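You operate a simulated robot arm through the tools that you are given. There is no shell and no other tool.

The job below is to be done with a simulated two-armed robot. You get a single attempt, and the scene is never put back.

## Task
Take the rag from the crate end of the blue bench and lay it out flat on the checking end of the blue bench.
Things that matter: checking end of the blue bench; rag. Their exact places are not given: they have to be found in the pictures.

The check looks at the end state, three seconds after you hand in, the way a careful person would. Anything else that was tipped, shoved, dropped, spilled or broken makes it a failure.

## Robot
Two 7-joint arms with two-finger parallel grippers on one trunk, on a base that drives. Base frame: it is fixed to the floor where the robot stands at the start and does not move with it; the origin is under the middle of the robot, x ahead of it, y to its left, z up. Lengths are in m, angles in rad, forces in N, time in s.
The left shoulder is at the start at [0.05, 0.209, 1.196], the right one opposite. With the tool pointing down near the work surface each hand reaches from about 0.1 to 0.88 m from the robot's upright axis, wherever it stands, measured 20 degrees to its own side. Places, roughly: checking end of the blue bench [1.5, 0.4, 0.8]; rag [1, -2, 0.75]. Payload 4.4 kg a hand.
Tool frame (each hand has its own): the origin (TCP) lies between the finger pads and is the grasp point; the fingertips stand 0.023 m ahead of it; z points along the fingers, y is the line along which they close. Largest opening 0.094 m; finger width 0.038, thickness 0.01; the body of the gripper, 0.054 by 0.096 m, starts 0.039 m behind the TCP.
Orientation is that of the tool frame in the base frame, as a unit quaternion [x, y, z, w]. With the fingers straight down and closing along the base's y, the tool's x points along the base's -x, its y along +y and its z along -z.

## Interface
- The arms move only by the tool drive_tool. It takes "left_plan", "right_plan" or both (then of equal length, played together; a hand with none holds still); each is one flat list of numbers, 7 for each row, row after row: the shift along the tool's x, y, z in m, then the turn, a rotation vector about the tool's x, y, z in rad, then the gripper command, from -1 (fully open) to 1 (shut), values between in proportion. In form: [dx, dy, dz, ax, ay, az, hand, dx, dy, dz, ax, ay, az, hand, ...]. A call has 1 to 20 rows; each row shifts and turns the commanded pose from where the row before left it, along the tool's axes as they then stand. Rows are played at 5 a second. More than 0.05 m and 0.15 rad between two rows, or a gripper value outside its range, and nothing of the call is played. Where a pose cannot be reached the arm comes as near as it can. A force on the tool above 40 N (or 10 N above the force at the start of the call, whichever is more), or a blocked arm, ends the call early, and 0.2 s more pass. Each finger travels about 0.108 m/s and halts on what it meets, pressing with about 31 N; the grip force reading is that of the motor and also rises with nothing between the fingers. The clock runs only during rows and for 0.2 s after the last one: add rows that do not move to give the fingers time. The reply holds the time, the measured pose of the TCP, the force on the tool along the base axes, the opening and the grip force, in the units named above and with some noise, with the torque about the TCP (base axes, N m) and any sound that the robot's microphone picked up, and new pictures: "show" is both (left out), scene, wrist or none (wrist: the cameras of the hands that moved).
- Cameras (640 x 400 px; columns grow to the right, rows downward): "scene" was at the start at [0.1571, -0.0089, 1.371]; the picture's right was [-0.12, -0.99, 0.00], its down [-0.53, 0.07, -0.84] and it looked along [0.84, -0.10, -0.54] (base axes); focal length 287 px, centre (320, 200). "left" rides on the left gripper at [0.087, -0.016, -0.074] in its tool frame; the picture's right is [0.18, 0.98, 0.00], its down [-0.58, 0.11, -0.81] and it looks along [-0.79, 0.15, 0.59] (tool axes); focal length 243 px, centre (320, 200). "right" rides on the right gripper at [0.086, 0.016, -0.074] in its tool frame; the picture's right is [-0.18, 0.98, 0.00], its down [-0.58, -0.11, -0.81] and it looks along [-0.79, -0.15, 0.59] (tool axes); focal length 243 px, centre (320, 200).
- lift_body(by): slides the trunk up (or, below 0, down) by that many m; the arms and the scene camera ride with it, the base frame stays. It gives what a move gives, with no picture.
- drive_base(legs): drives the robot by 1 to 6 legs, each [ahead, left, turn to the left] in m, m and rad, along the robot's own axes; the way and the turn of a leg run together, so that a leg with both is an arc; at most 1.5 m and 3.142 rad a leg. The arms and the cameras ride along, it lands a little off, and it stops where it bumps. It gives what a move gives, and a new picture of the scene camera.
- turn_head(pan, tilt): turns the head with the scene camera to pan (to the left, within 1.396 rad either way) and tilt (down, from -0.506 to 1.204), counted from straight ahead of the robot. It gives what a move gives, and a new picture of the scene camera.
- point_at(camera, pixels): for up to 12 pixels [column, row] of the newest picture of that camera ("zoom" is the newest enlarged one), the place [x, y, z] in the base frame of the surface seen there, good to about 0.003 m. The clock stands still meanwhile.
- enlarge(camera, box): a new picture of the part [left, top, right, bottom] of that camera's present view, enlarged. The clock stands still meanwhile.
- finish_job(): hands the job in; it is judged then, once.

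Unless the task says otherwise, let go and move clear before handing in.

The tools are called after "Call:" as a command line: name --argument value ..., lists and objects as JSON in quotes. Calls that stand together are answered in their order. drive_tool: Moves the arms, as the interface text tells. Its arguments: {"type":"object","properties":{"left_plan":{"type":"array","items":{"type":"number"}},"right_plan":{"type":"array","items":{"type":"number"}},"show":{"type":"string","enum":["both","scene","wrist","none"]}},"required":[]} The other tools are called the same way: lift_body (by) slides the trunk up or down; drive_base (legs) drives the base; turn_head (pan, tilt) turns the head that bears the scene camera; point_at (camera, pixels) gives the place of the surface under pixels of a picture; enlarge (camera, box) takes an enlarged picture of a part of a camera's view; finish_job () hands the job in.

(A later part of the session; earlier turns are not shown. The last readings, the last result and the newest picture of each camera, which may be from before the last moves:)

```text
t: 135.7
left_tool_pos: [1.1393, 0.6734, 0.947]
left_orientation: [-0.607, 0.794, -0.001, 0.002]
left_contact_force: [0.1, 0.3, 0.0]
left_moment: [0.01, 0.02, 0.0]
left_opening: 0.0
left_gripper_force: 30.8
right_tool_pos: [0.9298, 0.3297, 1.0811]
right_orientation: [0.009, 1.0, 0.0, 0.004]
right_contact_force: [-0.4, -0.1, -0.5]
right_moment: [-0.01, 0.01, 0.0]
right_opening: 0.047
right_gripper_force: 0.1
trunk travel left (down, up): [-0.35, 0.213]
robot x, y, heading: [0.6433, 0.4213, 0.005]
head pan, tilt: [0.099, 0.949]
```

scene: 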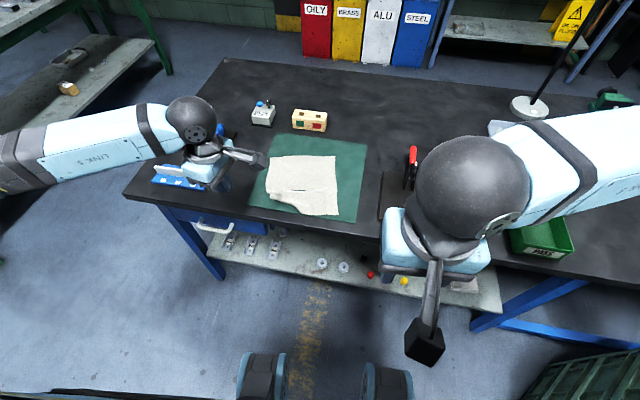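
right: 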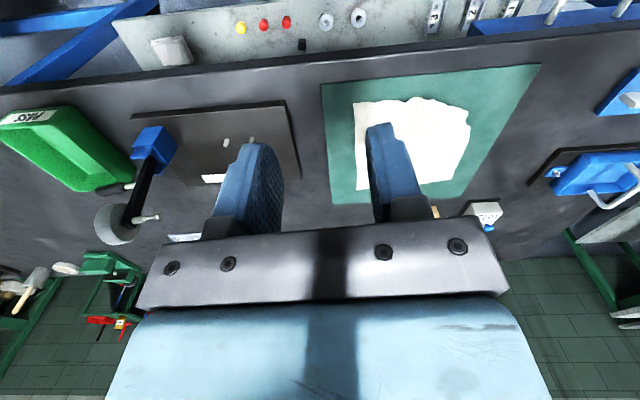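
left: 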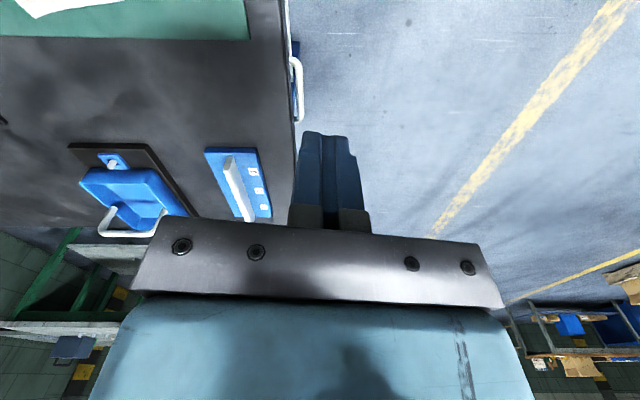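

The turned pose is reachable. I'll move over the crumpled corner at about (1.235,0.608), hovering at z≈0.85.

Call:
drive_tool --left_plan '[0.0096, -0.0275, 0.024, 0, 0, 0, 1, 0.0096, -0.0275, 0.024, 0, 0, 0, 1, 0.0096, -0.0275, 0.024, 0, 0, 0, 1, 0.0096, -0.0275, 0.024, 0, 0, 0, 1, 0, 0, 0, 0, 0, 0, 1]' --show "both"

Call:
enlarge --camera "left" --box '[200, 0, 480, 200]'

```text
t: 136.9
left_tool_pos: [1.236, 0.6057, 0.8522]
left_orientation: [-0.606, 0.796, -0.002, 0.001]
left_contact_force: [0.3, 0.2, 0.2]
left_moment: [0.03, -0.02, -0.03]
left_opening: 0.0001
left_gripper_force: 31.4
right_tool_pos: [0.9299, 0.3305, 1.0806]
right_orientation: [0.01, 1.0, -0.001, 0.005]
right_contact_force: [0.3, 0.3, 0.4]
right_moment: [-0.02, -0.01, 0.0]
right_opening: 0.0471
right_gripper_force: 0.1
trunk travel left (down, up): [-0.35, 0.213]
robot x, y, heading: [0.6429, 0.4223, 0.003]
head pan, tilt: [0.099, 0.949]
```

scene: 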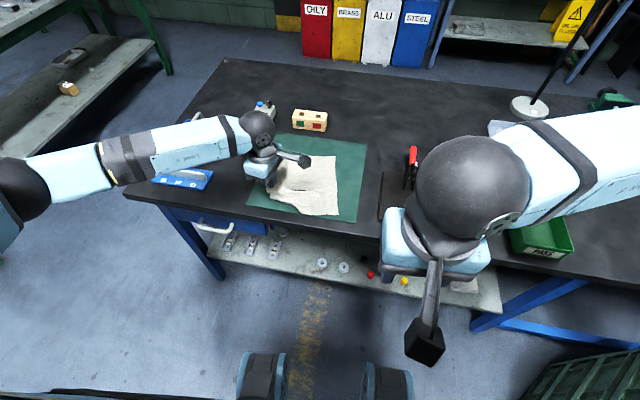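
left: 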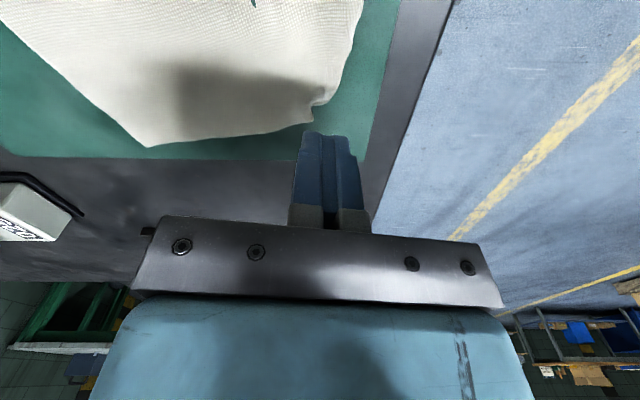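

```text
2.00 times, centred on (340, 100) of left
```

zoom: 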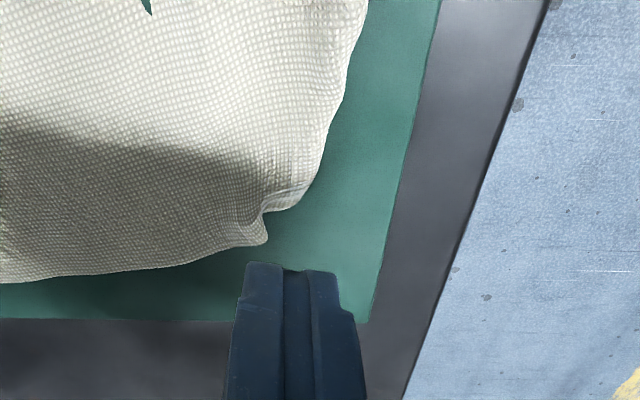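

From the left wrist camera the corner region at (330,110) shows overlapping layers. I'll zoom in further.

Call:
enlarge --camera "left" --box '[290, 60, 390, 140]'

Call:
point_at --camera "left" --pixels '[[332, 119], [331, 107], [348, 102], [357, 85], [362, 60], [365, 30], [300, 125], [150, 145], [340, 108], [325, 115], [250, 133], [335, 95]]'

```text
5.00 times, centred on (340, 100) of left
```

zoom: 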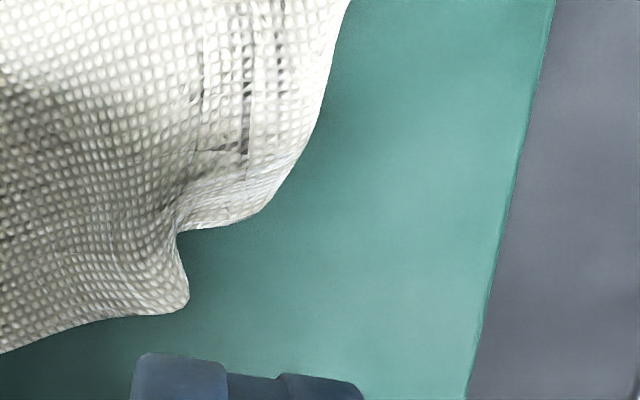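

```text
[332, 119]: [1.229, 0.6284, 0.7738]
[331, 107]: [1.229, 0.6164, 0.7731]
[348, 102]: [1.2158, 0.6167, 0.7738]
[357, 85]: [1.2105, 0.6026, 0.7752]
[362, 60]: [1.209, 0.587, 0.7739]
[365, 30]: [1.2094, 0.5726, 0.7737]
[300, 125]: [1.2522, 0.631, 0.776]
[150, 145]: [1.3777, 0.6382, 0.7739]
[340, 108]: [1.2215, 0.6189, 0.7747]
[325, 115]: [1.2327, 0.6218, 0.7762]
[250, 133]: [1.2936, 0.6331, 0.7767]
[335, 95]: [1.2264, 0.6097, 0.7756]
```

The close-up shows overlapping layers, so a strip at the near-left corner is tucked under after all. The cleanest fix is to pick the rag up again by its two intact far corners, let it hang free, and lay it anew. I'll bring both hands above the far edge with fingers closing along y.

Call:
drive_tool --left_plan '[0, 0, -0.05, 0, 0, 0, 1, 0, 0, -0.05, 0, 0, 0, 1, 0, 0, 0, 0, 0, 0.145, 1, 0, 0, 0, 0, 0, 0.145, 1, 0, 0, 0, 0, 0, 0.145, 1, 0, 0, 0, 0, 0, 0.145, 1, 0, 0, 0, 0, 0, 0.145, 1, 0, 0, 0, 0, 0, 0.145, 1, 0, 0, 0, 0, 0, 0.145, 1, 0, 0, 0, 0, 0, 0.145, 1, 0, 0, 0, 0, 0, 0.145, 0.5, -0.043, 0, 0, 0, 0, 0, 0.15, -0.043, 0, 0, 0, 0, 0, 0.15, -0.043, 0, 0, 0, 0, 0, 0.15]' --right_plan '[-0.045, 0, 0.01, 0, 0, 0, 0.15, -0.045, 0, 0.01, 0, 0, 0, 0.15, -0.045, 0, 0.01, 0, 0, 0, 0.15, -0.045, 0, 0.01, 0, 0, 0, 0.15, -0.045, 0, 0.01, 0, 0, 0, 0.15, -0.045, 0, 0.01, 0, 0, 0, 0.15, -0.045, 0, 0.01, 0, 0, 0, 0.15, -0.045, 0, 0.01, 0, 0, 0, 0.15, -0.045, 0, 0.01, 0, 0, 0, 0.15, -0.045, 0, 0.01, 0, 0, 0, 0.15, 0, 0.0375, 0.0075, 0, 0, 0, 0.15, 0, 0.0375, 0.0075, 0, 0, 0, 0.15, 0, 0.0375, 0.0075, 0, 0, 0, 0.15, 0, 0.0375, 0.0075, 0, 0, 0, 0.15]' --show "both"

```text
t: 139.9
left_tool_pos: [1.3642, 0.6072, 0.9523]
left_orientation: [0.002, 1.0, -0.001, 0.001]
left_contact_force: [-0.3, -0.3, -0.7]
left_moment: [-0.01, -0.01, 0.02]
left_opening: 0.0402
left_gripper_force: 0.0
right_tool_pos: [1.3844, 0.4716, 0.9519]
right_orientation: [0.01, 1.0, -0.001, 0.004]
right_contact_force: [0.8, -0.5, 0.4]
right_moment: [-0.03, -0.01, 0.03]
right_opening: 0.0399
right_gripper_force: 0.1
trunk travel left (down, up): [-0.35, 0.213]
robot x, y, heading: [0.6427, 0.4196, 0.001]
head pan, tilt: [0.099, 0.949]
```

scene: 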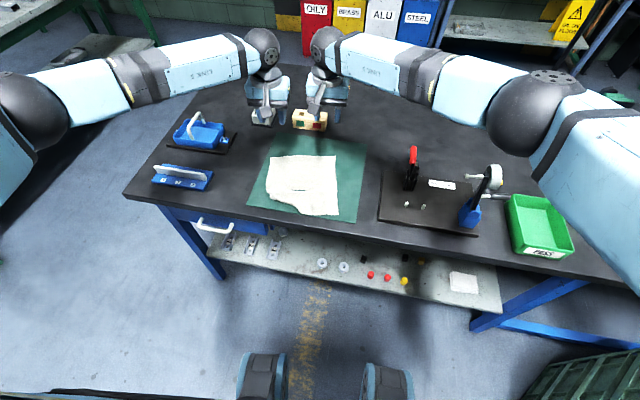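
right: 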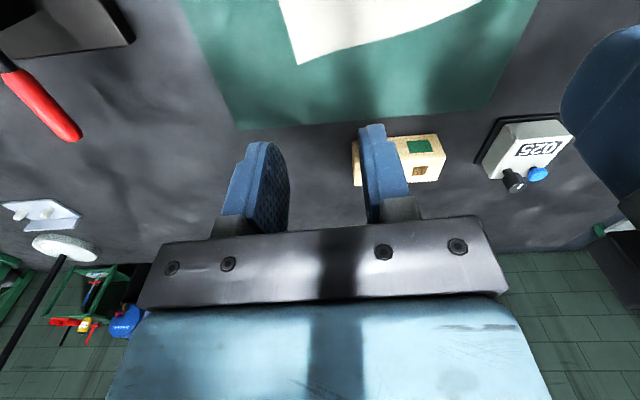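
left: 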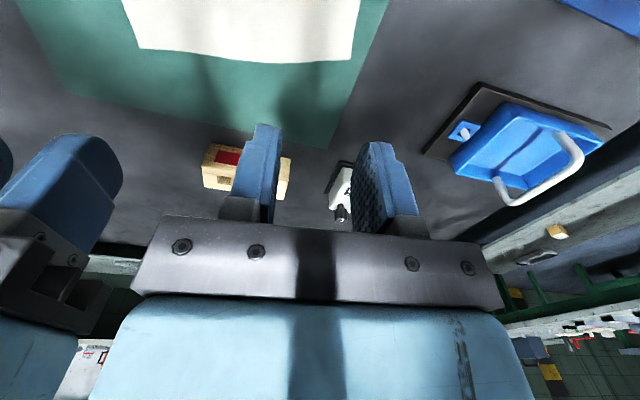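

Both hands are above the far edge and the rag is fully visible. I'll re-measure its corners before descending.

Call:
enlarge --camera "scene" --box '[240, 130, 380, 230]'

Call:
point_at --camera "scene" --pixels '[[272, 158], [334, 157], [338, 214], [302, 156], [335, 180], [270, 180], [303, 190], [318, 157]]'

```text
4.00 times, centred on (310, 180) of scene
```

zoom: 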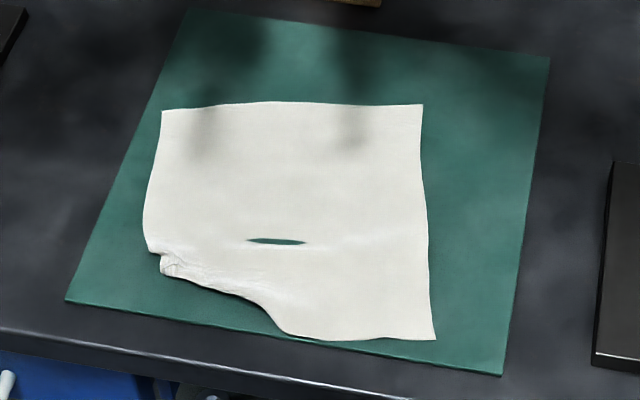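

```text
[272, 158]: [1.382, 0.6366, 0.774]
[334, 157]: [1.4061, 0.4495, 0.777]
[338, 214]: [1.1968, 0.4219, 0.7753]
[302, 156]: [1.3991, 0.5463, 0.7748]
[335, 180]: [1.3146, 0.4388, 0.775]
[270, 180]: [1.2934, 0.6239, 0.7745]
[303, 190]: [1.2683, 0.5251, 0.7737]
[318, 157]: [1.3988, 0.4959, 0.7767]
```

Far corners are at (1.382,0.638) and (1.406,0.447). I'll nudge the right hand +9 mm in y and lower both hands to just above the rag.

Call:
drive_tool --left_plan '[0, -0.002, 0.036, 0, 0, 0, 0.15, 0, 0, 0.036, 0, 0, 0, 0.15, 0, 0, 0.036, 0, 0, 0, 0.15, 0, 0, 0.036, 0, 0, 0, 0.15, 0, 0, 0, 0, 0, 0, 0.15]' --right_plan '[0.002, 0.009, 0.036, 0, 0, 0, 0.15, 0, 0, 0.036, 0, 0, 0, 0.15, 0, 0, 0.036, 0, 0, 0, 0.15, 0, 0, 0.036, 0, 0, 0, 0.15, 0, 0, 0, 0, 0, 0, 0.15]' --show "both"

```text
t: 141.1
left_tool_pos: [1.3634, 0.6036, 0.8077]
left_orientation: [0.002, 1.0, 0.0, 0.002]
left_contact_force: [0.7, 0.0, -0.6]
left_moment: [0.04, 0.02, -0.01]
left_opening: 0.0399
left_gripper_force: 0.0
right_tool_pos: [1.3777, 0.4768, 0.8129]
right_orientation: [0.01, 1.0, 0.0, 0.004]
right_contact_force: [-0.2, -1.1, -1.1]
right_moment: [-0.02, -0.01, 0.01]
right_opening: 0.0401
right_gripper_force: 0.0
right hand out of reach, approached as far as the arm can: row 4
trunk travel left (down, up): [-0.35, 0.213]
robot x, y, heading: [0.6434, 0.4237, 0.002]
head pan, tilt: [0.099, 0.949]
```

scene: 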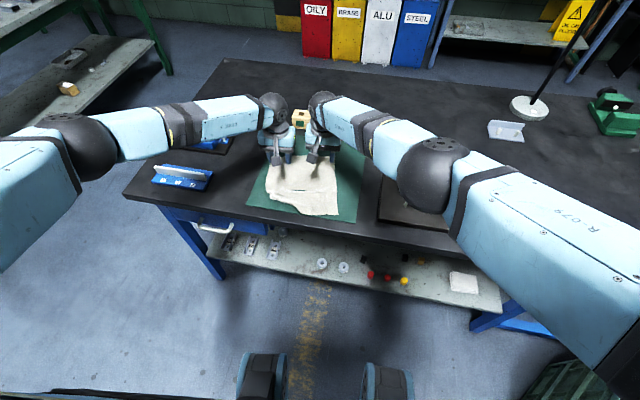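
right: 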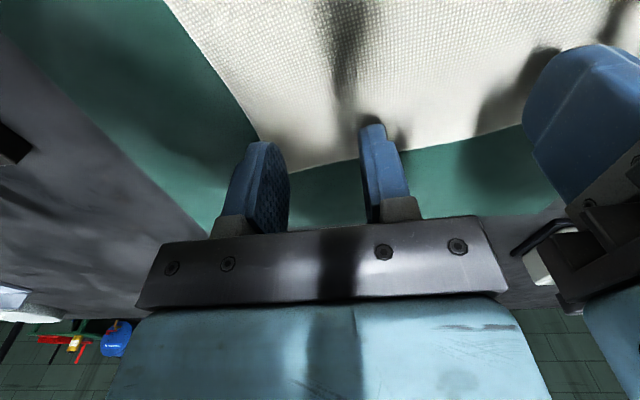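
left: 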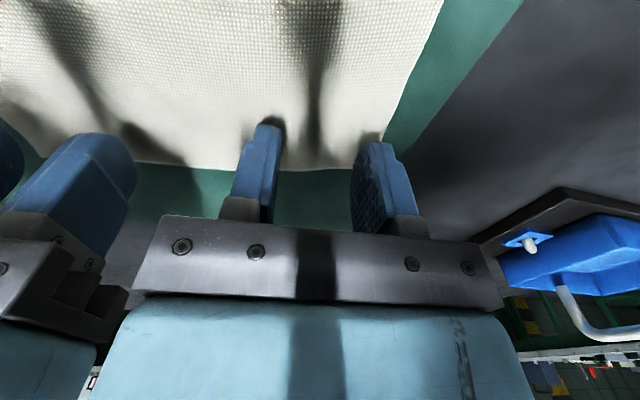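

The right arm hit its reach limit, and its elbow at (432,175) now hides the gauge. I must check clearance there right away.

Call:
point_at --camera "scene" --pixels '[[432, 150], [432, 190], [425, 212], [470, 190], [500, 220], [385, 160], [460, 230], [540, 250], [415, 205], [395, 210]]'

Call:
enlarge --camera "scene" --box '[350, 110, 590, 290]'

```text
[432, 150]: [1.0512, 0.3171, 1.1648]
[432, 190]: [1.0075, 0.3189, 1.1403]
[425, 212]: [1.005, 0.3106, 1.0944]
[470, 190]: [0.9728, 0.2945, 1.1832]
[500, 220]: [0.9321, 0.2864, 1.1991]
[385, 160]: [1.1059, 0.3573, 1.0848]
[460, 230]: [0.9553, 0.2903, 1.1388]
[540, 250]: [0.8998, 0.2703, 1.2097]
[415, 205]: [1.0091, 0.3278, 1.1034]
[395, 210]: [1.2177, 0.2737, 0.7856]
```

```text
2.22 times, centred on (470, 200) of scene
```

zoom: 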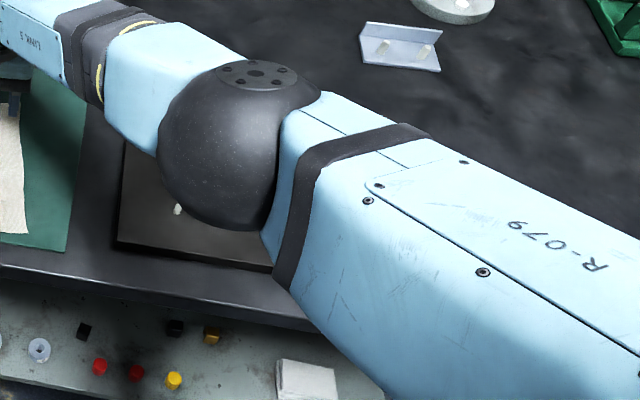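

The elbow is at about (1.03,0.32), well away from the gauge post at (1.18,0.11), so that's safe. To gain reach I'll raise the hands 0.06 m and lower the trunk by the same amount.

Call:
drive_tool --left_plan '[0, 0, -0.03, 0, 0, 0, 0.15, 0, 0, -0.03, 0, 0, 0, 0.15]' --right_plan '[0, 0, -0.03, 0, 0, 0, 0.15, 0, 0, -0.03, 0, 0, 0, 0.15]' --show "none"

Call:
point_at --camera "scene" --pixels '[[262, 360], [262, 390], [385, 375], [280, 390]]'

Call:
lift_body --by -0.06

```text
t: 141.7
left_tool_pos: [1.3632, 0.6048, 0.8679]
left_orientation: [0.002, 1.0, 0.0, 0.001]
left_contact_force: [-0.4, 0.2, 0.1]
left_moment: [-0.03, 0.0, 0.0]
left_opening: 0.04
left_gripper_force: 0.1
right_tool_pos: [1.3771, 0.4799, 0.8722]
right_orientation: [0.01, 1.0, 0.0, 0.004]
right_contact_force: [-0.3, 0.1, -0.6]
right_moment: [-0.02, -0.01, 0.0]
right_opening: 0.0397
right_gripper_force: 0.0
trunk travel left (down, up): [-0.35, 0.213]
robot x, y, heading: [0.6434, 0.4211, -0.004]
head pan, tilt: [0.099, 0.949]
```

```text
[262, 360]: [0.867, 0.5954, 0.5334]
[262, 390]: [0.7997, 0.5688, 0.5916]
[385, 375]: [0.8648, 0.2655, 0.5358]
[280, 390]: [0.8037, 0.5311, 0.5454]
```

```text
t: 142.7
left_tool_pos: [1.3641, 0.6057, 0.8074]
left_orientation: [0.003, 1.0, 0.0, 0.002]
left_contact_force: [-0.1, -0.2, -0.5]
left_moment: [-0.02, 0.01, -0.01]
left_opening: 0.0399
left_gripper_force: 0.1
right_tool_pos: [1.3775, 0.4778, 0.8116]
right_orientation: [0.009, 1.0, 0.001, 0.004]
right_contact_force: [0.2, 0.8, 0.6]
right_moment: [-0.01, 0.0, -0.01]
right_opening: 0.04
right_gripper_force: 0.0
trunk travel left (down, up): [-0.29, 0.273]
robot x, y, heading: [0.6438, 0.4213, 0.003]
head pan, tilt: [0.099, 0.949]
```

Both hands are at z≈0.81 over the far edge. I'll lower to light contact.

Call:
drive_tool --left_plan '[0, 0, 0.004, 0, 0, 0, 0.15, 0, 0, 0.004, 0, 0, 0, 0.15, 0, 0, 0.002, 0, 0, 0, 0.15, 0, 0, 0, 0, 0, 0, 0.15]' --right_plan '[0, 0.001, 0.008, 0, 0, 0, 0.15, 0, 0, 0.004, 0, 0, 0, 0.15, 0, 0, 0.002, 0, 0, 0, 0.15, 0, 0, 0, 0, 0, 0, 0.15]' --show "wrist"

```text
t: 143.7
left_tool_pos: [1.3635, 0.6063, 0.7989]
left_orientation: [0.001, 1.0, 0.0, 0.004]
left_contact_force: [0.0, -0.2, 1.1]
left_moment: [0.02, -0.04, 0.0]
left_opening: 0.0398
left_gripper_force: 0.0
right_tool_pos: [1.3779, 0.4797, 0.798]
right_orientation: [0.01, 1.0, 0.0, 0.005]
right_contact_force: [-0.9, 1.2, 6.9]
right_moment: [-0.12, 0.03, 0.0]
right_opening: 0.04
right_gripper_force: 0.0
trunk travel left (down, up): [-0.29, 0.273]
robot x, y, heading: [0.6441, 0.4195, 0.002]
head pan, tilt: [0.099, 0.949]
```

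right: 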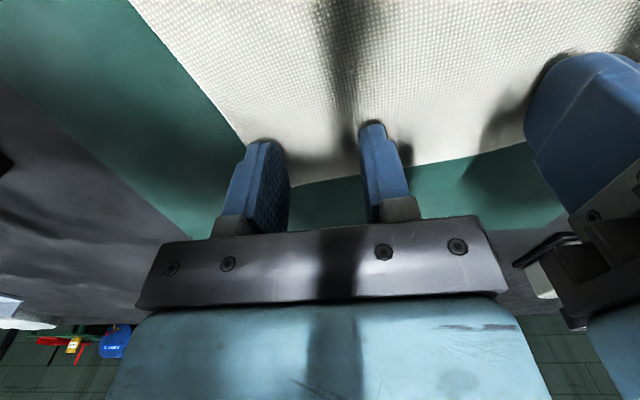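
left: 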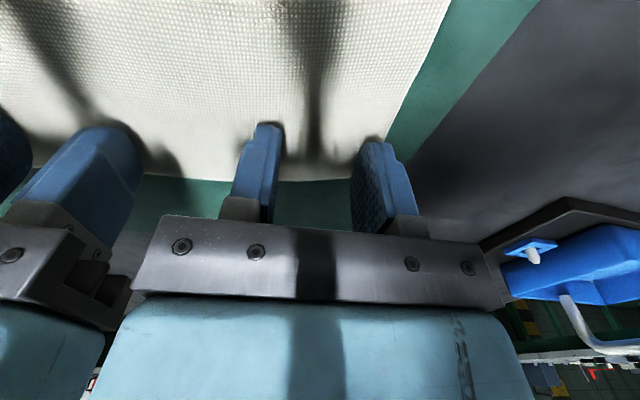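

Both hands are in light contact (1 N and 7 N) with all four fingers on the rag near its far corners. I'll press slightly and close both slowly.

Call:
drive_tool --left_plan '[0, 0, 0.003, 0, 0, 0, 0.15, 0, 0, 0, 0, 0, 0, 0.35, 0, 0, 0, 0, 0, 0, 0.55, 0, 0, 0, 0, 0, 0, 0.75, 0, 0, 0, 0, 0, 0, 0.95, 0, 0, 0, 0, 0, 0, 1, 0, 0, 0, 0, 0, 0, 1]' --right_plan '[0, 0, 0.001, 0, 0, 0, 0.15, 0, 0, 0, 0, 0, 0, 0.35, 0, 0, 0, 0, 0, 0, 0.55, 0, 0, 0, 0, 0, 0, 0.75, 0, 0, 0, 0, 0, 0, 0.95, 0, 0, 0, 0, 0, 0, 1, 0, 0, 0, 0, 0, 0, 1]' --show "wrist"

```text
t: 145.3
left_tool_pos: [1.364, 0.6045, 0.7977]
left_orientation: [0.0, 1.0, 0.0, 0.004]
left_contact_force: [9.3, 1.7, 30.3]
left_moment: [0.18, 0.11, -0.05]
left_opening: 0.0019
left_gripper_force: 31.1
right_tool_pos: [1.376, 0.4792, 0.7977]
right_orientation: [0.009, 1.0, 0.0, 0.006]
right_contact_force: [-0.9, 4.3, 0.7]
right_moment: [0.1, 0.03, 0.01]
right_opening: 0.002
right_gripper_force: 31.0
trunk travel left (down, up): [-0.29, 0.273]
robot x, y, heading: [0.6394, 0.4193, -0.0]
head pan, tilt: [0.099, 0.949]
```

right: 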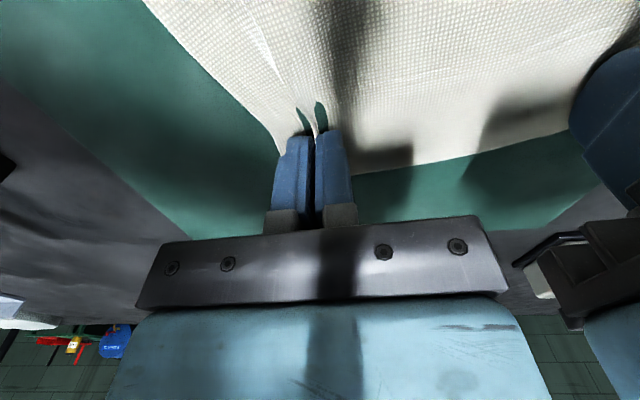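
left: 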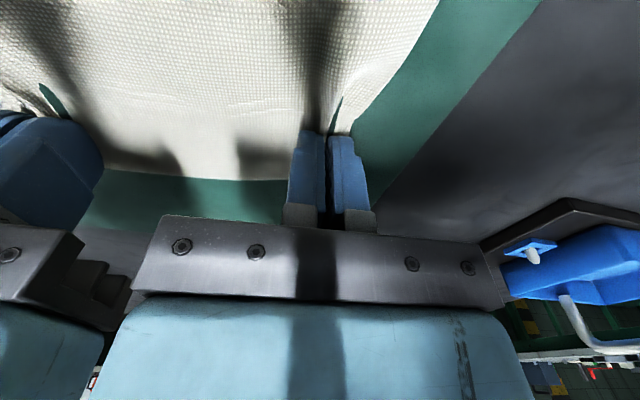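

Both corners are gripped (≈2 mm of cloth in each). I'll lift both hands together along an arc toward me so the rag comes up without dragging.

Call:
drive_tool --left_plan '[0, 0, -0.01, 0, 0, 0, 1, 0, 0, -0.02, 0, 0, 0, 1, 0.008, 0, -0.025, 0, 0, 0, 1, 0.012, 0, -0.025, 0, 0, 0, 1, 0.015, 0, -0.025, 0, 0, 0, 1, 0.025, 0, -0.025, 0, 0, 0, 1, 0.03, 0, -0.025, 0, 0, 0, 1, 0.035, 0, -0.025, 0, 0, 0, 1, 0.025, 0, -0.03, 0, 0, 0, 1, 0, 0, 0, 0, 0, 0, 1]' --right_plan '[0, 0, -0.01, 0, 0, 0, 1, 0, 0, -0.02, 0, 0, 0, 1, 0.008, 0, -0.025, 0, 0, 0, 1, 0.012, 0, -0.025, 0, 0, 0, 1, 0.015, 0, -0.025, 0, 0, 0, 1, 0.025, 0, -0.025, 0, 0, 0, 1, 0.03, 0, -0.025, 0, 0, 0, 1, 0.035, 0, -0.025, 0, 0, 0, 1, 0.025, 0, -0.03, 0, 0, 0, 1, 0, 0, 0, 0, 0, 0, 1]' --show "both"

Call:
enlarge --camera "scene" --box '[220, 80, 400, 230]'

```text
t: 147.5
left_tool_pos: [1.2145, 0.6071, 1.0041]
left_orientation: [0.001, 1.0, 0.001, 0.001]
left_contact_force: [0.9, -3.9, -0.2]
left_moment: [-0.07, -0.03, 0.02]
left_opening: 0.0019
left_gripper_force: 30.1
right_tool_pos: [1.2284, 0.4825, 1.0054]
right_orientation: [0.01, 1.0, -0.001, 0.005]
right_contact_force: [-1.0, 3.9, 0.0]
right_moment: [0.08, 0.07, -0.01]
right_opening: 0.0017
right_gripper_force: 31.3
trunk travel left (down, up): [-0.29, 0.273]
robot x, y, heading: [0.6424, 0.4245, -0.0]
head pan, tilt: [0.099, 0.949]
```

scene: 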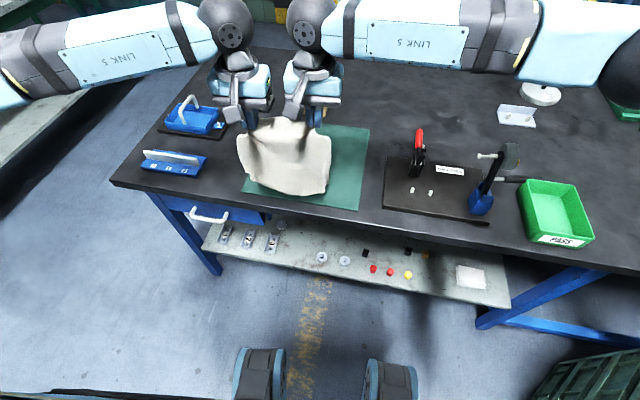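
right: 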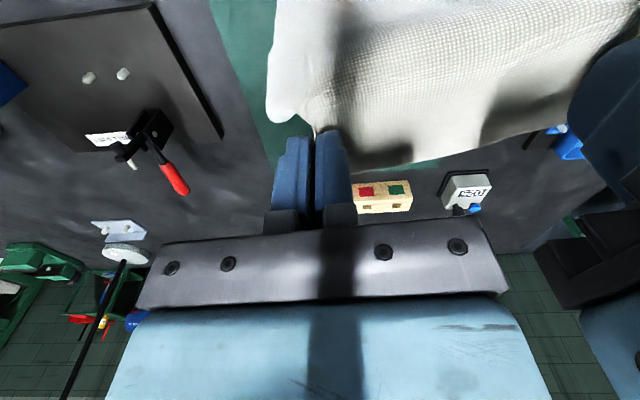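
left: 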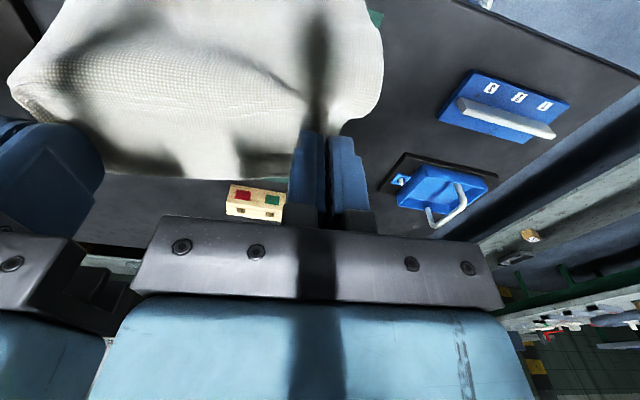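

```text
2.67 times, centred on (310, 155) of scene
```

zoom: 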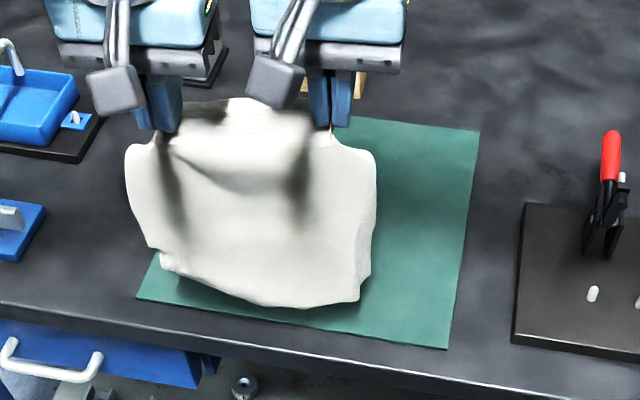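

The rag hangs from its far edge. I'll raise the trunk to get it fully off the mat and see whether the lower-left corner has unfolded.

Call:
lift_body --by 0.12

Call:
turn_head --pan 0.1 --tilt 0.9

Call:
enlarge --camera "scene" --box '[220, 90, 360, 220]'

```text
t: 149.0
left_tool_pos: [1.2137, 0.6078, 1.1233]
left_orientation: [0.001, 1.0, 0.0, 0.002]
left_contact_force: [-0.6, -1.6, 0.8]
left_moment: [-0.04, 0.03, -0.02]
left_opening: 0.0017
left_gripper_force: 31.0
right_tool_pos: [1.2266, 0.482, 1.1254]
right_orientation: [0.009, 1.0, 0.0, 0.004]
right_contact_force: [0.3, 2.4, 0.3]
right_moment: [0.02, 0.01, -0.01]
right_opening: 0.0016
right_gripper_force: 30.9
trunk travel left (down, up): [-0.41, 0.153]
robot x, y, heading: [0.6431, 0.4192, -0.001]
head pan, tilt: [0.099, 0.949]
```

```text
t: 149.6
left_tool_pos: [1.2143, 0.606, 1.1244]
left_orientation: [0.001, 1.0, 0.0, 0.002]
left_contact_force: [0.2, -2.1, -0.6]
left_moment: [-0.05, -0.02, 0.0]
left_opening: 0.0019
left_gripper_force: 30.9
right_tool_pos: [1.2271, 0.482, 1.1252]
right_orientation: [0.009, 1.0, 0.0, 0.004]
right_contact_force: [-0.4, 1.6, 0.2]
right_moment: [0.05, 0.02, -0.01]
right_opening: 0.0017
right_gripper_force: 31.1
trunk travel left (down, up): [-0.41, 0.153]
robot x, y, heading: [0.6446, 0.4223, -0.002]
head pan, tilt: [0.099, 0.901]
```

scene: 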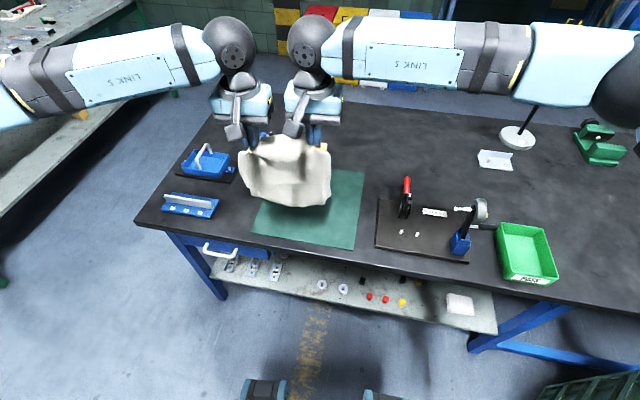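

```text
3.08 times, centred on (290, 155) of scene
```

zoom: 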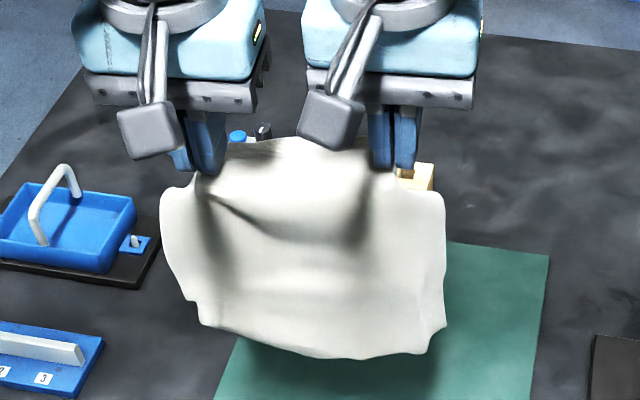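

The hanging rag's lower corners at zoom (205,325) and (435,335) now look nearly symmetric. I'll measure them.

Call:
point_at --camera "zoom" --pixels '[[205, 322], [192, 298], [260, 340], [320, 354], [380, 350], [428, 338], [440, 322], [438, 280], [165, 230], [440, 215], [165, 200], [300, 250]]'

Call:
enlarge --camera "scene" --box '[235, 160, 345, 220]'

```text
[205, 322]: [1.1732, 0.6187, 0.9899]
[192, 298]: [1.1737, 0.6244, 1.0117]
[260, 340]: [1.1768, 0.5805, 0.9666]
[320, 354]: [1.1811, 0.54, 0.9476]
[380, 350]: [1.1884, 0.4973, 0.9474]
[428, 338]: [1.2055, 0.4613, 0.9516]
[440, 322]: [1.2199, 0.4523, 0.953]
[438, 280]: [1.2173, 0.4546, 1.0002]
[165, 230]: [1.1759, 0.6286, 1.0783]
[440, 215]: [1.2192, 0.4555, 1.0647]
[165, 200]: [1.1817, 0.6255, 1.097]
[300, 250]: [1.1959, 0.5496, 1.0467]
```

```text
5.82 times, centred on (290, 190) of scene
```

zoom: 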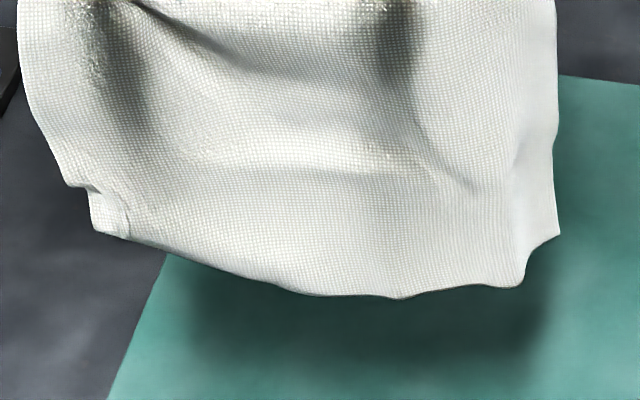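

The lower-left corner (z≈0.99) is about 4 cm higher than the lower-right (0.951), so its tip is still curled behind. I'll shake the rag gently with both hands together to let it fall open.

Call:
drive_tool --left_plan '[0.045, 0, 0, 0, 0, 0, 1, -0.045, 0, 0, 0, 0, 0, 1, 0.045, 0, 0, 0, 0, 0, 1, -0.045, 0, 0, 0, 0, 0, 1, 0.045, 0, 0, 0, 0, 0, 1, -0.045, 0, 0, 0, 0, 0, 1, 0, 0, -0.045, 0, 0, 0, 1, 0, 0, 0.045, 0, 0, 0, 1, 0, 0, -0.045, 0, 0, 0, 1, 0, 0, 0.045, 0, 0, 0, 1, 0, 0, -0.045, 0, 0, 0, 1, 0, 0, 0.045, 0, 0, 0, 1, 0, 0, 0, 0, 0, 0, 1, 0, 0, 0, 0, 0, 0, 1, 0, 0, 0, 0, 0, 0, 1, 0, 0, 0, 0, 0, 0, 1]' --right_plan '[0.045, 0, 0, 0, 0, 0, 1, -0.045, 0, 0, 0, 0, 0, 1, 0.045, 0, 0, 0, 0, 0, 1, -0.045, 0, 0, 0, 0, 0, 1, 0.045, 0, 0, 0, 0, 0, 1, -0.045, 0, 0, 0, 0, 0, 1, 0, 0, -0.045, 0, 0, 0, 1, 0, 0, 0.045, 0, 0, 0, 1, 0, 0, -0.045, 0, 0, 0, 1, 0, 0, 0.045, 0, 0, 0, 1, 0, 0, -0.045, 0, 0, 0, 1, 0, 0, 0.045, 0, 0, 0, 1, 0, 0, 0, 0, 0, 0, 1, 0, 0, 0, 0, 0, 0, 1, 0, 0, 0, 0, 0, 0, 1, 0, 0, 0, 0, 0, 0, 1]' --show "both"

Call:
enlarge --camera "scene" --box '[235, 120, 345, 220]'

```text
t: 153.0
left_tool_pos: [1.2138, 0.6055, 1.1239]
left_orientation: [0.002, 1.0, 0.0, 0.002]
left_contact_force: [0.0, -4.5, -0.1]
left_moment: [-0.1, -0.05, 0.03]
left_opening: 0.0018
left_gripper_force: 31.1
right_tool_pos: [1.2263, 0.4817, 1.1243]
right_orientation: [0.01, 1.0, -0.001, 0.004]
right_contact_force: [-0.6, 4.1, -0.8]
right_moment: [0.1, 0.01, 0.05]
right_opening: 0.0018
right_gripper_force: 30.8
trunk travel left (down, up): [-0.41, 0.153]
robot x, y, heading: [0.6435, 0.424, -0.003]
head pan, tilt: [0.099, 0.901]
```

scene: 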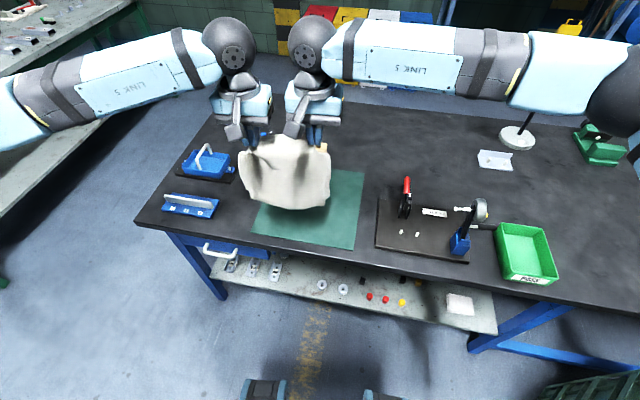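
right: 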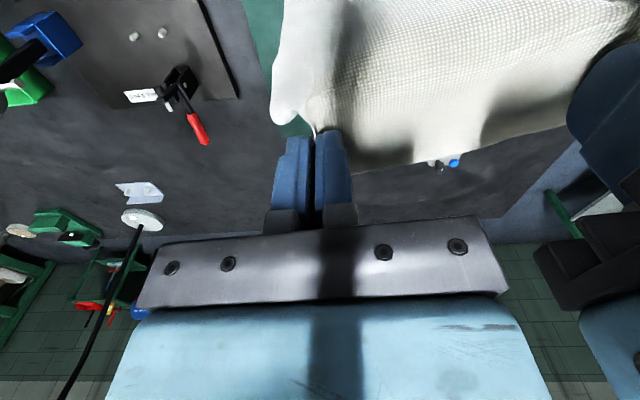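
left: 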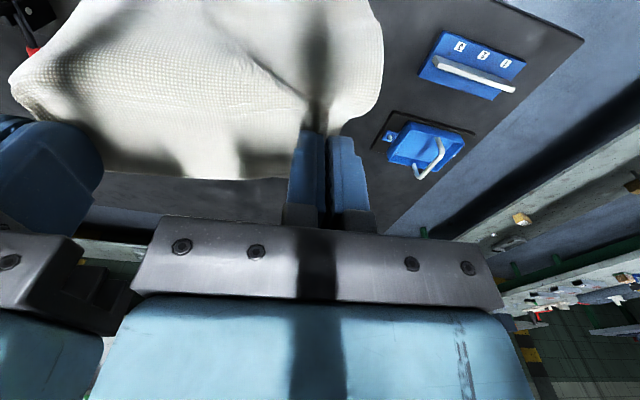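

```text
4.00 times, centred on (290, 170) of scene
```

zoom: 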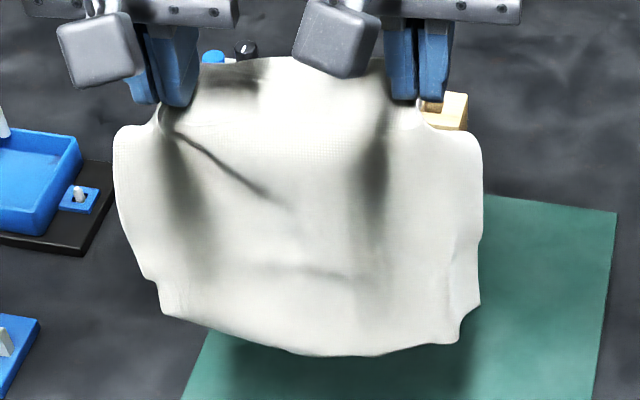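

Shaking didn't free the tip; it is folded against the back face. I'll lay the rag the other way up (trailing away from me), so the folded tip ends up on top where I can flip it open. First I move the hands forward over the mat's far part.

Call:
drive_tool --left_plan '[-0.041, -0.0075, 0, 0, 0, 0, 1, -0.041, -0.0075, 0, 0, 0, 0, 1, -0.041, -0.0075, 0, 0, 0, 0, 1, -0.041, -0.0075, 0, 0, 0, 0, 1, 0, 0, 0, 0, 0, 0, 1]' --right_plan '[-0.041, -0.0075, 0, 0, 0, 0, 1, -0.041, -0.0075, 0, 0, 0, 0, 1, -0.041, -0.0075, 0, 0, 0, 0, 1, -0.041, -0.0075, 0, 0, 0, 0, 1, 0, 0, 0, 0, 0, 0, 1]' --show "none"

Call:
lift_body --by -0.12

Call:
turn_head --pan 0.1 --tilt 0.95

Call:
enlarge --camera "scene" --box '[220, 70, 400, 230]'

```text
t: 154.2
left_tool_pos: [1.3772, 0.5762, 1.1242]
left_orientation: [0.001, 1.0, 0.001, 0.003]
left_contact_force: [0.5, -7.1, -0.7]
left_moment: [-0.16, -0.05, 0.06]
left_opening: 0.0017
left_gripper_force: 31.4
right_tool_pos: [1.3902, 0.4503, 1.1286]
right_orientation: [0.008, 1.0, 0.001, 0.005]
right_contact_force: [-1.7, 7.2, -0.4]
right_moment: [0.12, 0.01, 0.01]
right_opening: 0.0015
right_gripper_force: 30.6
trunk travel left (down, up): [-0.41, 0.153]
robot x, y, heading: [0.644, 0.4224, -0.004]
head pan, tilt: [0.099, 0.901]
```

```text
t: 155.7
left_tool_pos: [1.3778, 0.5759, 1.0046]
left_orientation: [0.002, 1.0, 0.0, 0.001]
left_contact_force: [1.0, -9.2, 0.7]
left_moment: [-0.26, -0.07, 0.04]
left_opening: 0.002
left_gripper_force: 30.9
right_tool_pos: [1.3895, 0.4494, 1.0069]
right_orientation: [0.01, 1.0, 0.0, 0.004]
right_contact_force: [-1.1, 8.8, 0.4]
right_moment: [0.22, 0.04, 0.03]
right_opening: 0.0017
right_gripper_force: 30.8
trunk travel left (down, up): [-0.29, 0.273]
robot x, y, heading: [0.6392, 0.4234, 0.001]
head pan, tilt: [0.099, 0.901]
```

```text
t: 156.4
left_tool_pos: [1.3773, 0.5762, 1.0041]
left_orientation: [0.001, 1.0, 0.0, 0.001]
left_contact_force: [0.8, -10.3, 0.7]
left_moment: [-0.19, -0.04, 0.02]
left_opening: 0.002
left_gripper_force: 30.8
right_tool_pos: [1.391, 0.449, 1.0086]
right_orientation: [0.01, 1.0, 0.0, 0.004]
right_contact_force: [-1.7, 9.1, -1.1]
right_moment: [0.17, 0.04, 0.04]
right_opening: 0.0017
right_gripper_force: 31.0
trunk travel left (down, up): [-0.29, 0.273]
robot x, y, heading: [0.6384, 0.4206, 0.002]
head pan, tilt: [0.099, 0.949]
```

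scene: 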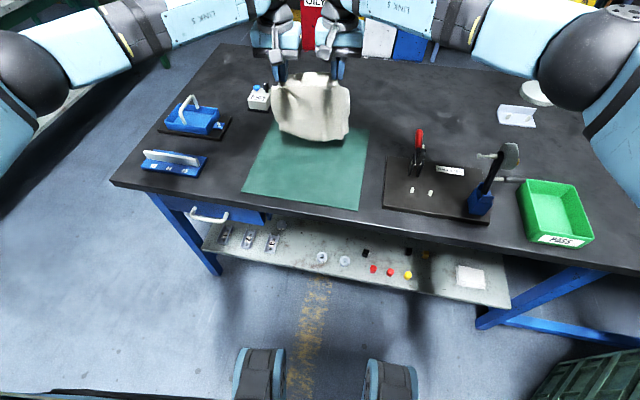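

```text
2.50 times, centred on (310, 150) of scene
```

zoom: 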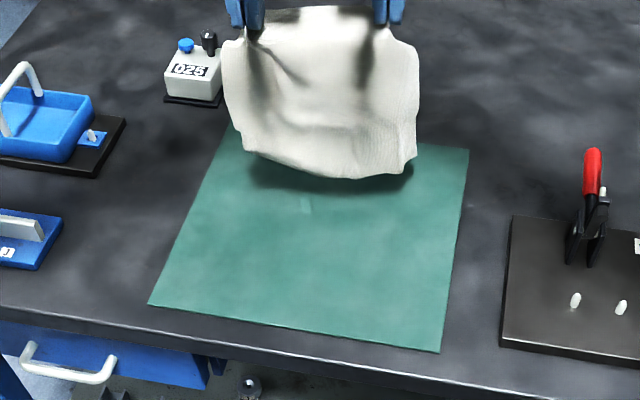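

The hanging rag is over the mat's far part; hand-to-hand tension has risen to about 9 N. I'll bring the hands 3 mm closer and measure the bottom edge.

Call:
point_at --camera "zoom" --pixels '[[248, 148], [285, 165], [325, 175], [375, 175], [408, 165], [413, 150], [235, 120], [415, 100], [320, 120]]'

Call:
drive_tool --left_plan '[0, -0.003, 0.0, 0, 0, 0, 1, 0, 0, 0, 0, 0, 0, 1]' --right_plan '[0, 0, 0.003, 0, 0, 0, 1, 0, 0, 0, 0, 0, 0, 1]' --show "none"

```text
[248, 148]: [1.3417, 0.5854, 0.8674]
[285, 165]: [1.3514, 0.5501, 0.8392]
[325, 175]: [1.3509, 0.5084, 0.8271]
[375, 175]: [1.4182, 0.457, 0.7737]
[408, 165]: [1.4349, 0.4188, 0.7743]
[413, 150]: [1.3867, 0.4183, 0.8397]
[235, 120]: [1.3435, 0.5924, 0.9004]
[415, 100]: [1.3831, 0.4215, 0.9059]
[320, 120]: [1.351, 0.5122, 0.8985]
```

```text
t: 157.0
left_tool_pos: [1.3775, 0.5729, 1.0031]
left_orientation: [0.001, 1.0, 0.0, 0.001]
left_contact_force: [0.8, -4.3, -0.6]
left_moment: [-0.08, -0.05, 0.05]
left_opening: 0.0015
left_gripper_force: 31.4
right_tool_pos: [1.3906, 0.4492, 1.0043]
right_orientation: [0.01, 1.0, -0.001, 0.003]
right_contact_force: [-0.9, 3.0, -0.4]
right_moment: [0.07, 0.0, -0.01]
right_opening: 0.0017
right_gripper_force: 31.0
trunk travel left (down, up): [-0.29, 0.273]
robot x, y, heading: [0.6446, 0.4225, -0.004]
head pan, tilt: [0.099, 0.949]
```

The rag's bottom leans toward me (x≈1.35), so I need the contact point further out. Before moving the base forward a little, I'll check the right elbow's clearance over the gauge.

Call:
turn_head --pan -0.15 --tilt 0.8

```text
t: 157.7
left_tool_pos: [1.3774, 0.5734, 1.0031]
left_orientation: [0.002, 1.0, 0.0, 0.001]
left_contact_force: [0.6, -1.6, -0.2]
left_moment: [-0.05, -0.03, -0.01]
left_opening: 0.002
left_gripper_force: 30.8
right_tool_pos: [1.3916, 0.4481, 1.0051]
right_orientation: [0.011, 1.0, 0.0, 0.004]
right_contact_force: [-0.3, 2.1, 0.2]
right_moment: [0.05, 0.04, -0.02]
right_opening: 0.0018
right_gripper_force: 30.4
trunk travel left (down, up): [-0.29, 0.273]
robot x, y, heading: [0.6423, 0.422, -0.002]
head pan, tilt: [-0.15, 0.799]
```

scene: 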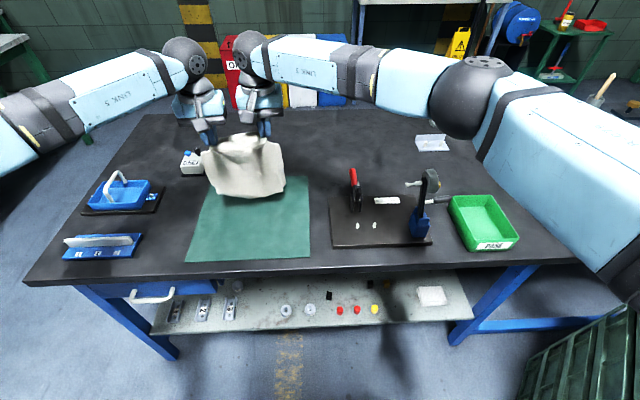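

Call:
point_at --camera "scene" --pixels '[[470, 70], [465, 130], [430, 110], [400, 100], [350, 90], [520, 140], [432, 172], [480, 62]]'

```text
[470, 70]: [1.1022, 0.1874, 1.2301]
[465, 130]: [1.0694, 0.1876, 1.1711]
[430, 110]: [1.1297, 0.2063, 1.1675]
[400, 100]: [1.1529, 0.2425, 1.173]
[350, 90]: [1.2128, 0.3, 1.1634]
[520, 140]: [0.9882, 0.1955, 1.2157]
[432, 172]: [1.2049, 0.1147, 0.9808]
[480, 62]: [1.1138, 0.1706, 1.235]
```

The right elbow's underside is at about z 1.09, above the gauge top (~0.99). To keep that margin I'll raise the trunk 0.115 m, move the base forward 6 cm, and then lower with the arms.

Call:
lift_body --by 0.115

Call:
drive_base --legs '[[0.06, 0, 0]]'

Call:
drive_tool --left_plan '[0, 0, 0.03, 0, 0, 0, 1, 0, 0, 0.03, 0, 0, 0, 1, 0, 0, 0.03, 0, 0, 0, 1, 0, 0, 0.03, 0, 0, 0, 1, 0, 0, 0, 0, 0, 0, 1]' --right_plan '[0, 0, 0.03, 0, 0, 0, 1, 0, 0, 0.03, 0, 0, 0, 1, 0, 0, 0.03, 0, 0, 0, 1, 0, 0, 0.03, 0, 0, 0, 1, 0, 0, 0, 0, 0, 0, 1]' --show "scene"

```text
t: 159.2
left_tool_pos: [1.3781, 0.5721, 1.1175]
left_orientation: [0.002, 1.0, 0.0, 0.001]
left_contact_force: [0.3, -1.7, -0.4]
left_moment: [-0.06, -0.01, 0.0]
left_opening: 0.002
left_gripper_force: 30.9
right_tool_pos: [1.3916, 0.4484, 1.1193]
right_orientation: [0.009, 1.0, 0.0, 0.004]
right_contact_force: [0.1, 0.8, -0.9]
right_moment: [0.08, -0.01, -0.02]
right_opening: 0.0017
right_gripper_force: 31.1
trunk travel left (down, up): [-0.405, 0.158]
robot x, y, heading: [0.6461, 0.42, 0.002]
head pan, tilt: [-0.15, 0.799]
```

```text
t: 160.2
left_tool_pos: [1.4369, 0.5738, 1.1189]
left_orientation: [0.002, 1.0, 0.0, 0.001]
left_contact_force: [0.3, -0.8, 0.0]
left_moment: [-0.06, -0.01, 0.02]
left_opening: 0.0017
left_gripper_force: 31.0
right_tool_pos: [1.4499, 0.4489, 1.1192]
right_orientation: [0.009, 1.0, -0.001, 0.005]
right_contact_force: [-0.8, 1.3, -1.1]
right_moment: [0.02, 0.02, 0.0]
right_opening: 0.0018
right_gripper_force: 30.7
trunk travel left (down, up): [-0.405, 0.158]
robot x, y, heading: [0.7, 0.4199, -0.0]
head pan, tilt: [-0.15, 0.799]
```

scene: 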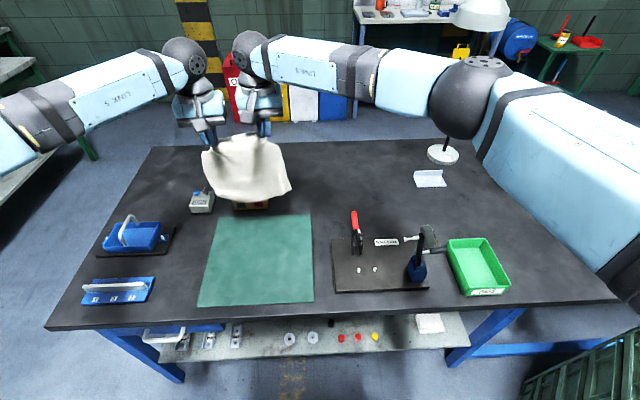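

```text
t: 161.4
left_tool_pos: [1.4386, 0.5721, 0.9989]
left_orientation: [0.001, 1.0, 0.0, 0.002]
left_contact_force: [-0.5, -0.4, 0.1]
left_moment: [0.0, -0.03, -0.01]
left_opening: 0.0019
left_gripper_force: 30.8
right_tool_pos: [1.4509, 0.4485, 1.0]
right_orientation: [0.01, 1.0, 0.0, 0.005]
right_contact_force: [0.0, 0.8, 0.0]
right_moment: [-0.01, -0.01, 0.0]
right_opening: 0.0019
right_gripper_force: 31.0
trunk travel left (down, up): [-0.405, 0.158]
robot x, y, heading: [0.7035, 0.4169, 0.001]
head pan, tilt: [-0.15, 0.799]
```

scene: 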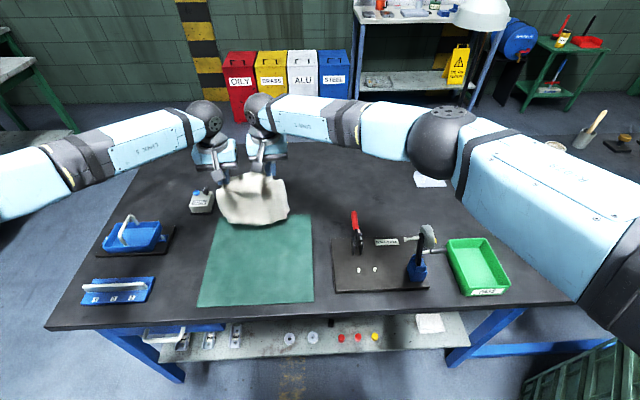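

The rag's bottom is now close to the mat's far end. I'll measure its bottom edge and the elbow again.

Call:
enlarge --camera "scene" --box '[180, 130, 340, 260]'

Call:
point_at --camera "scene" --pixels '[[230, 216], [245, 223], [260, 224], [275, 222], [287, 213], [218, 190], [288, 190], [437, 170], [440, 110], [425, 228], [255, 200]]'

```text
3.08 times, centred on (260, 195) of scene
```

zoom: 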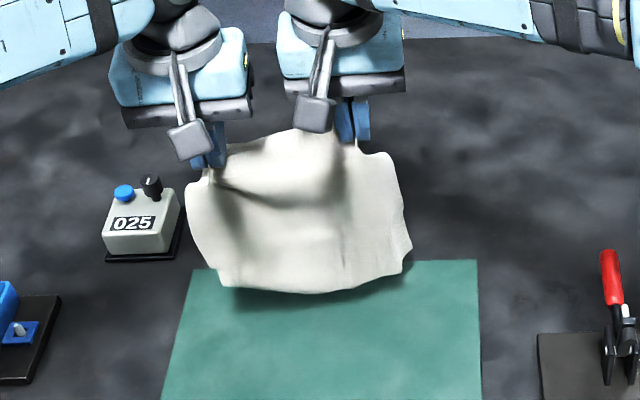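

```text
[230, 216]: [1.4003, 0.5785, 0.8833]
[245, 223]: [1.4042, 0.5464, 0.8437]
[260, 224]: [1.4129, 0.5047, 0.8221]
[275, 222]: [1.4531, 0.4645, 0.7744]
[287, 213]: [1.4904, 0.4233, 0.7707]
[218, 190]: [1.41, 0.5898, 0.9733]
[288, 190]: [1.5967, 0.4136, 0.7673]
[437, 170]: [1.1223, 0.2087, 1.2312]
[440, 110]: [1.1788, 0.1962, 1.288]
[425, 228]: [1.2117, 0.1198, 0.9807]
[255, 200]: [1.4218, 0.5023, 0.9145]
```

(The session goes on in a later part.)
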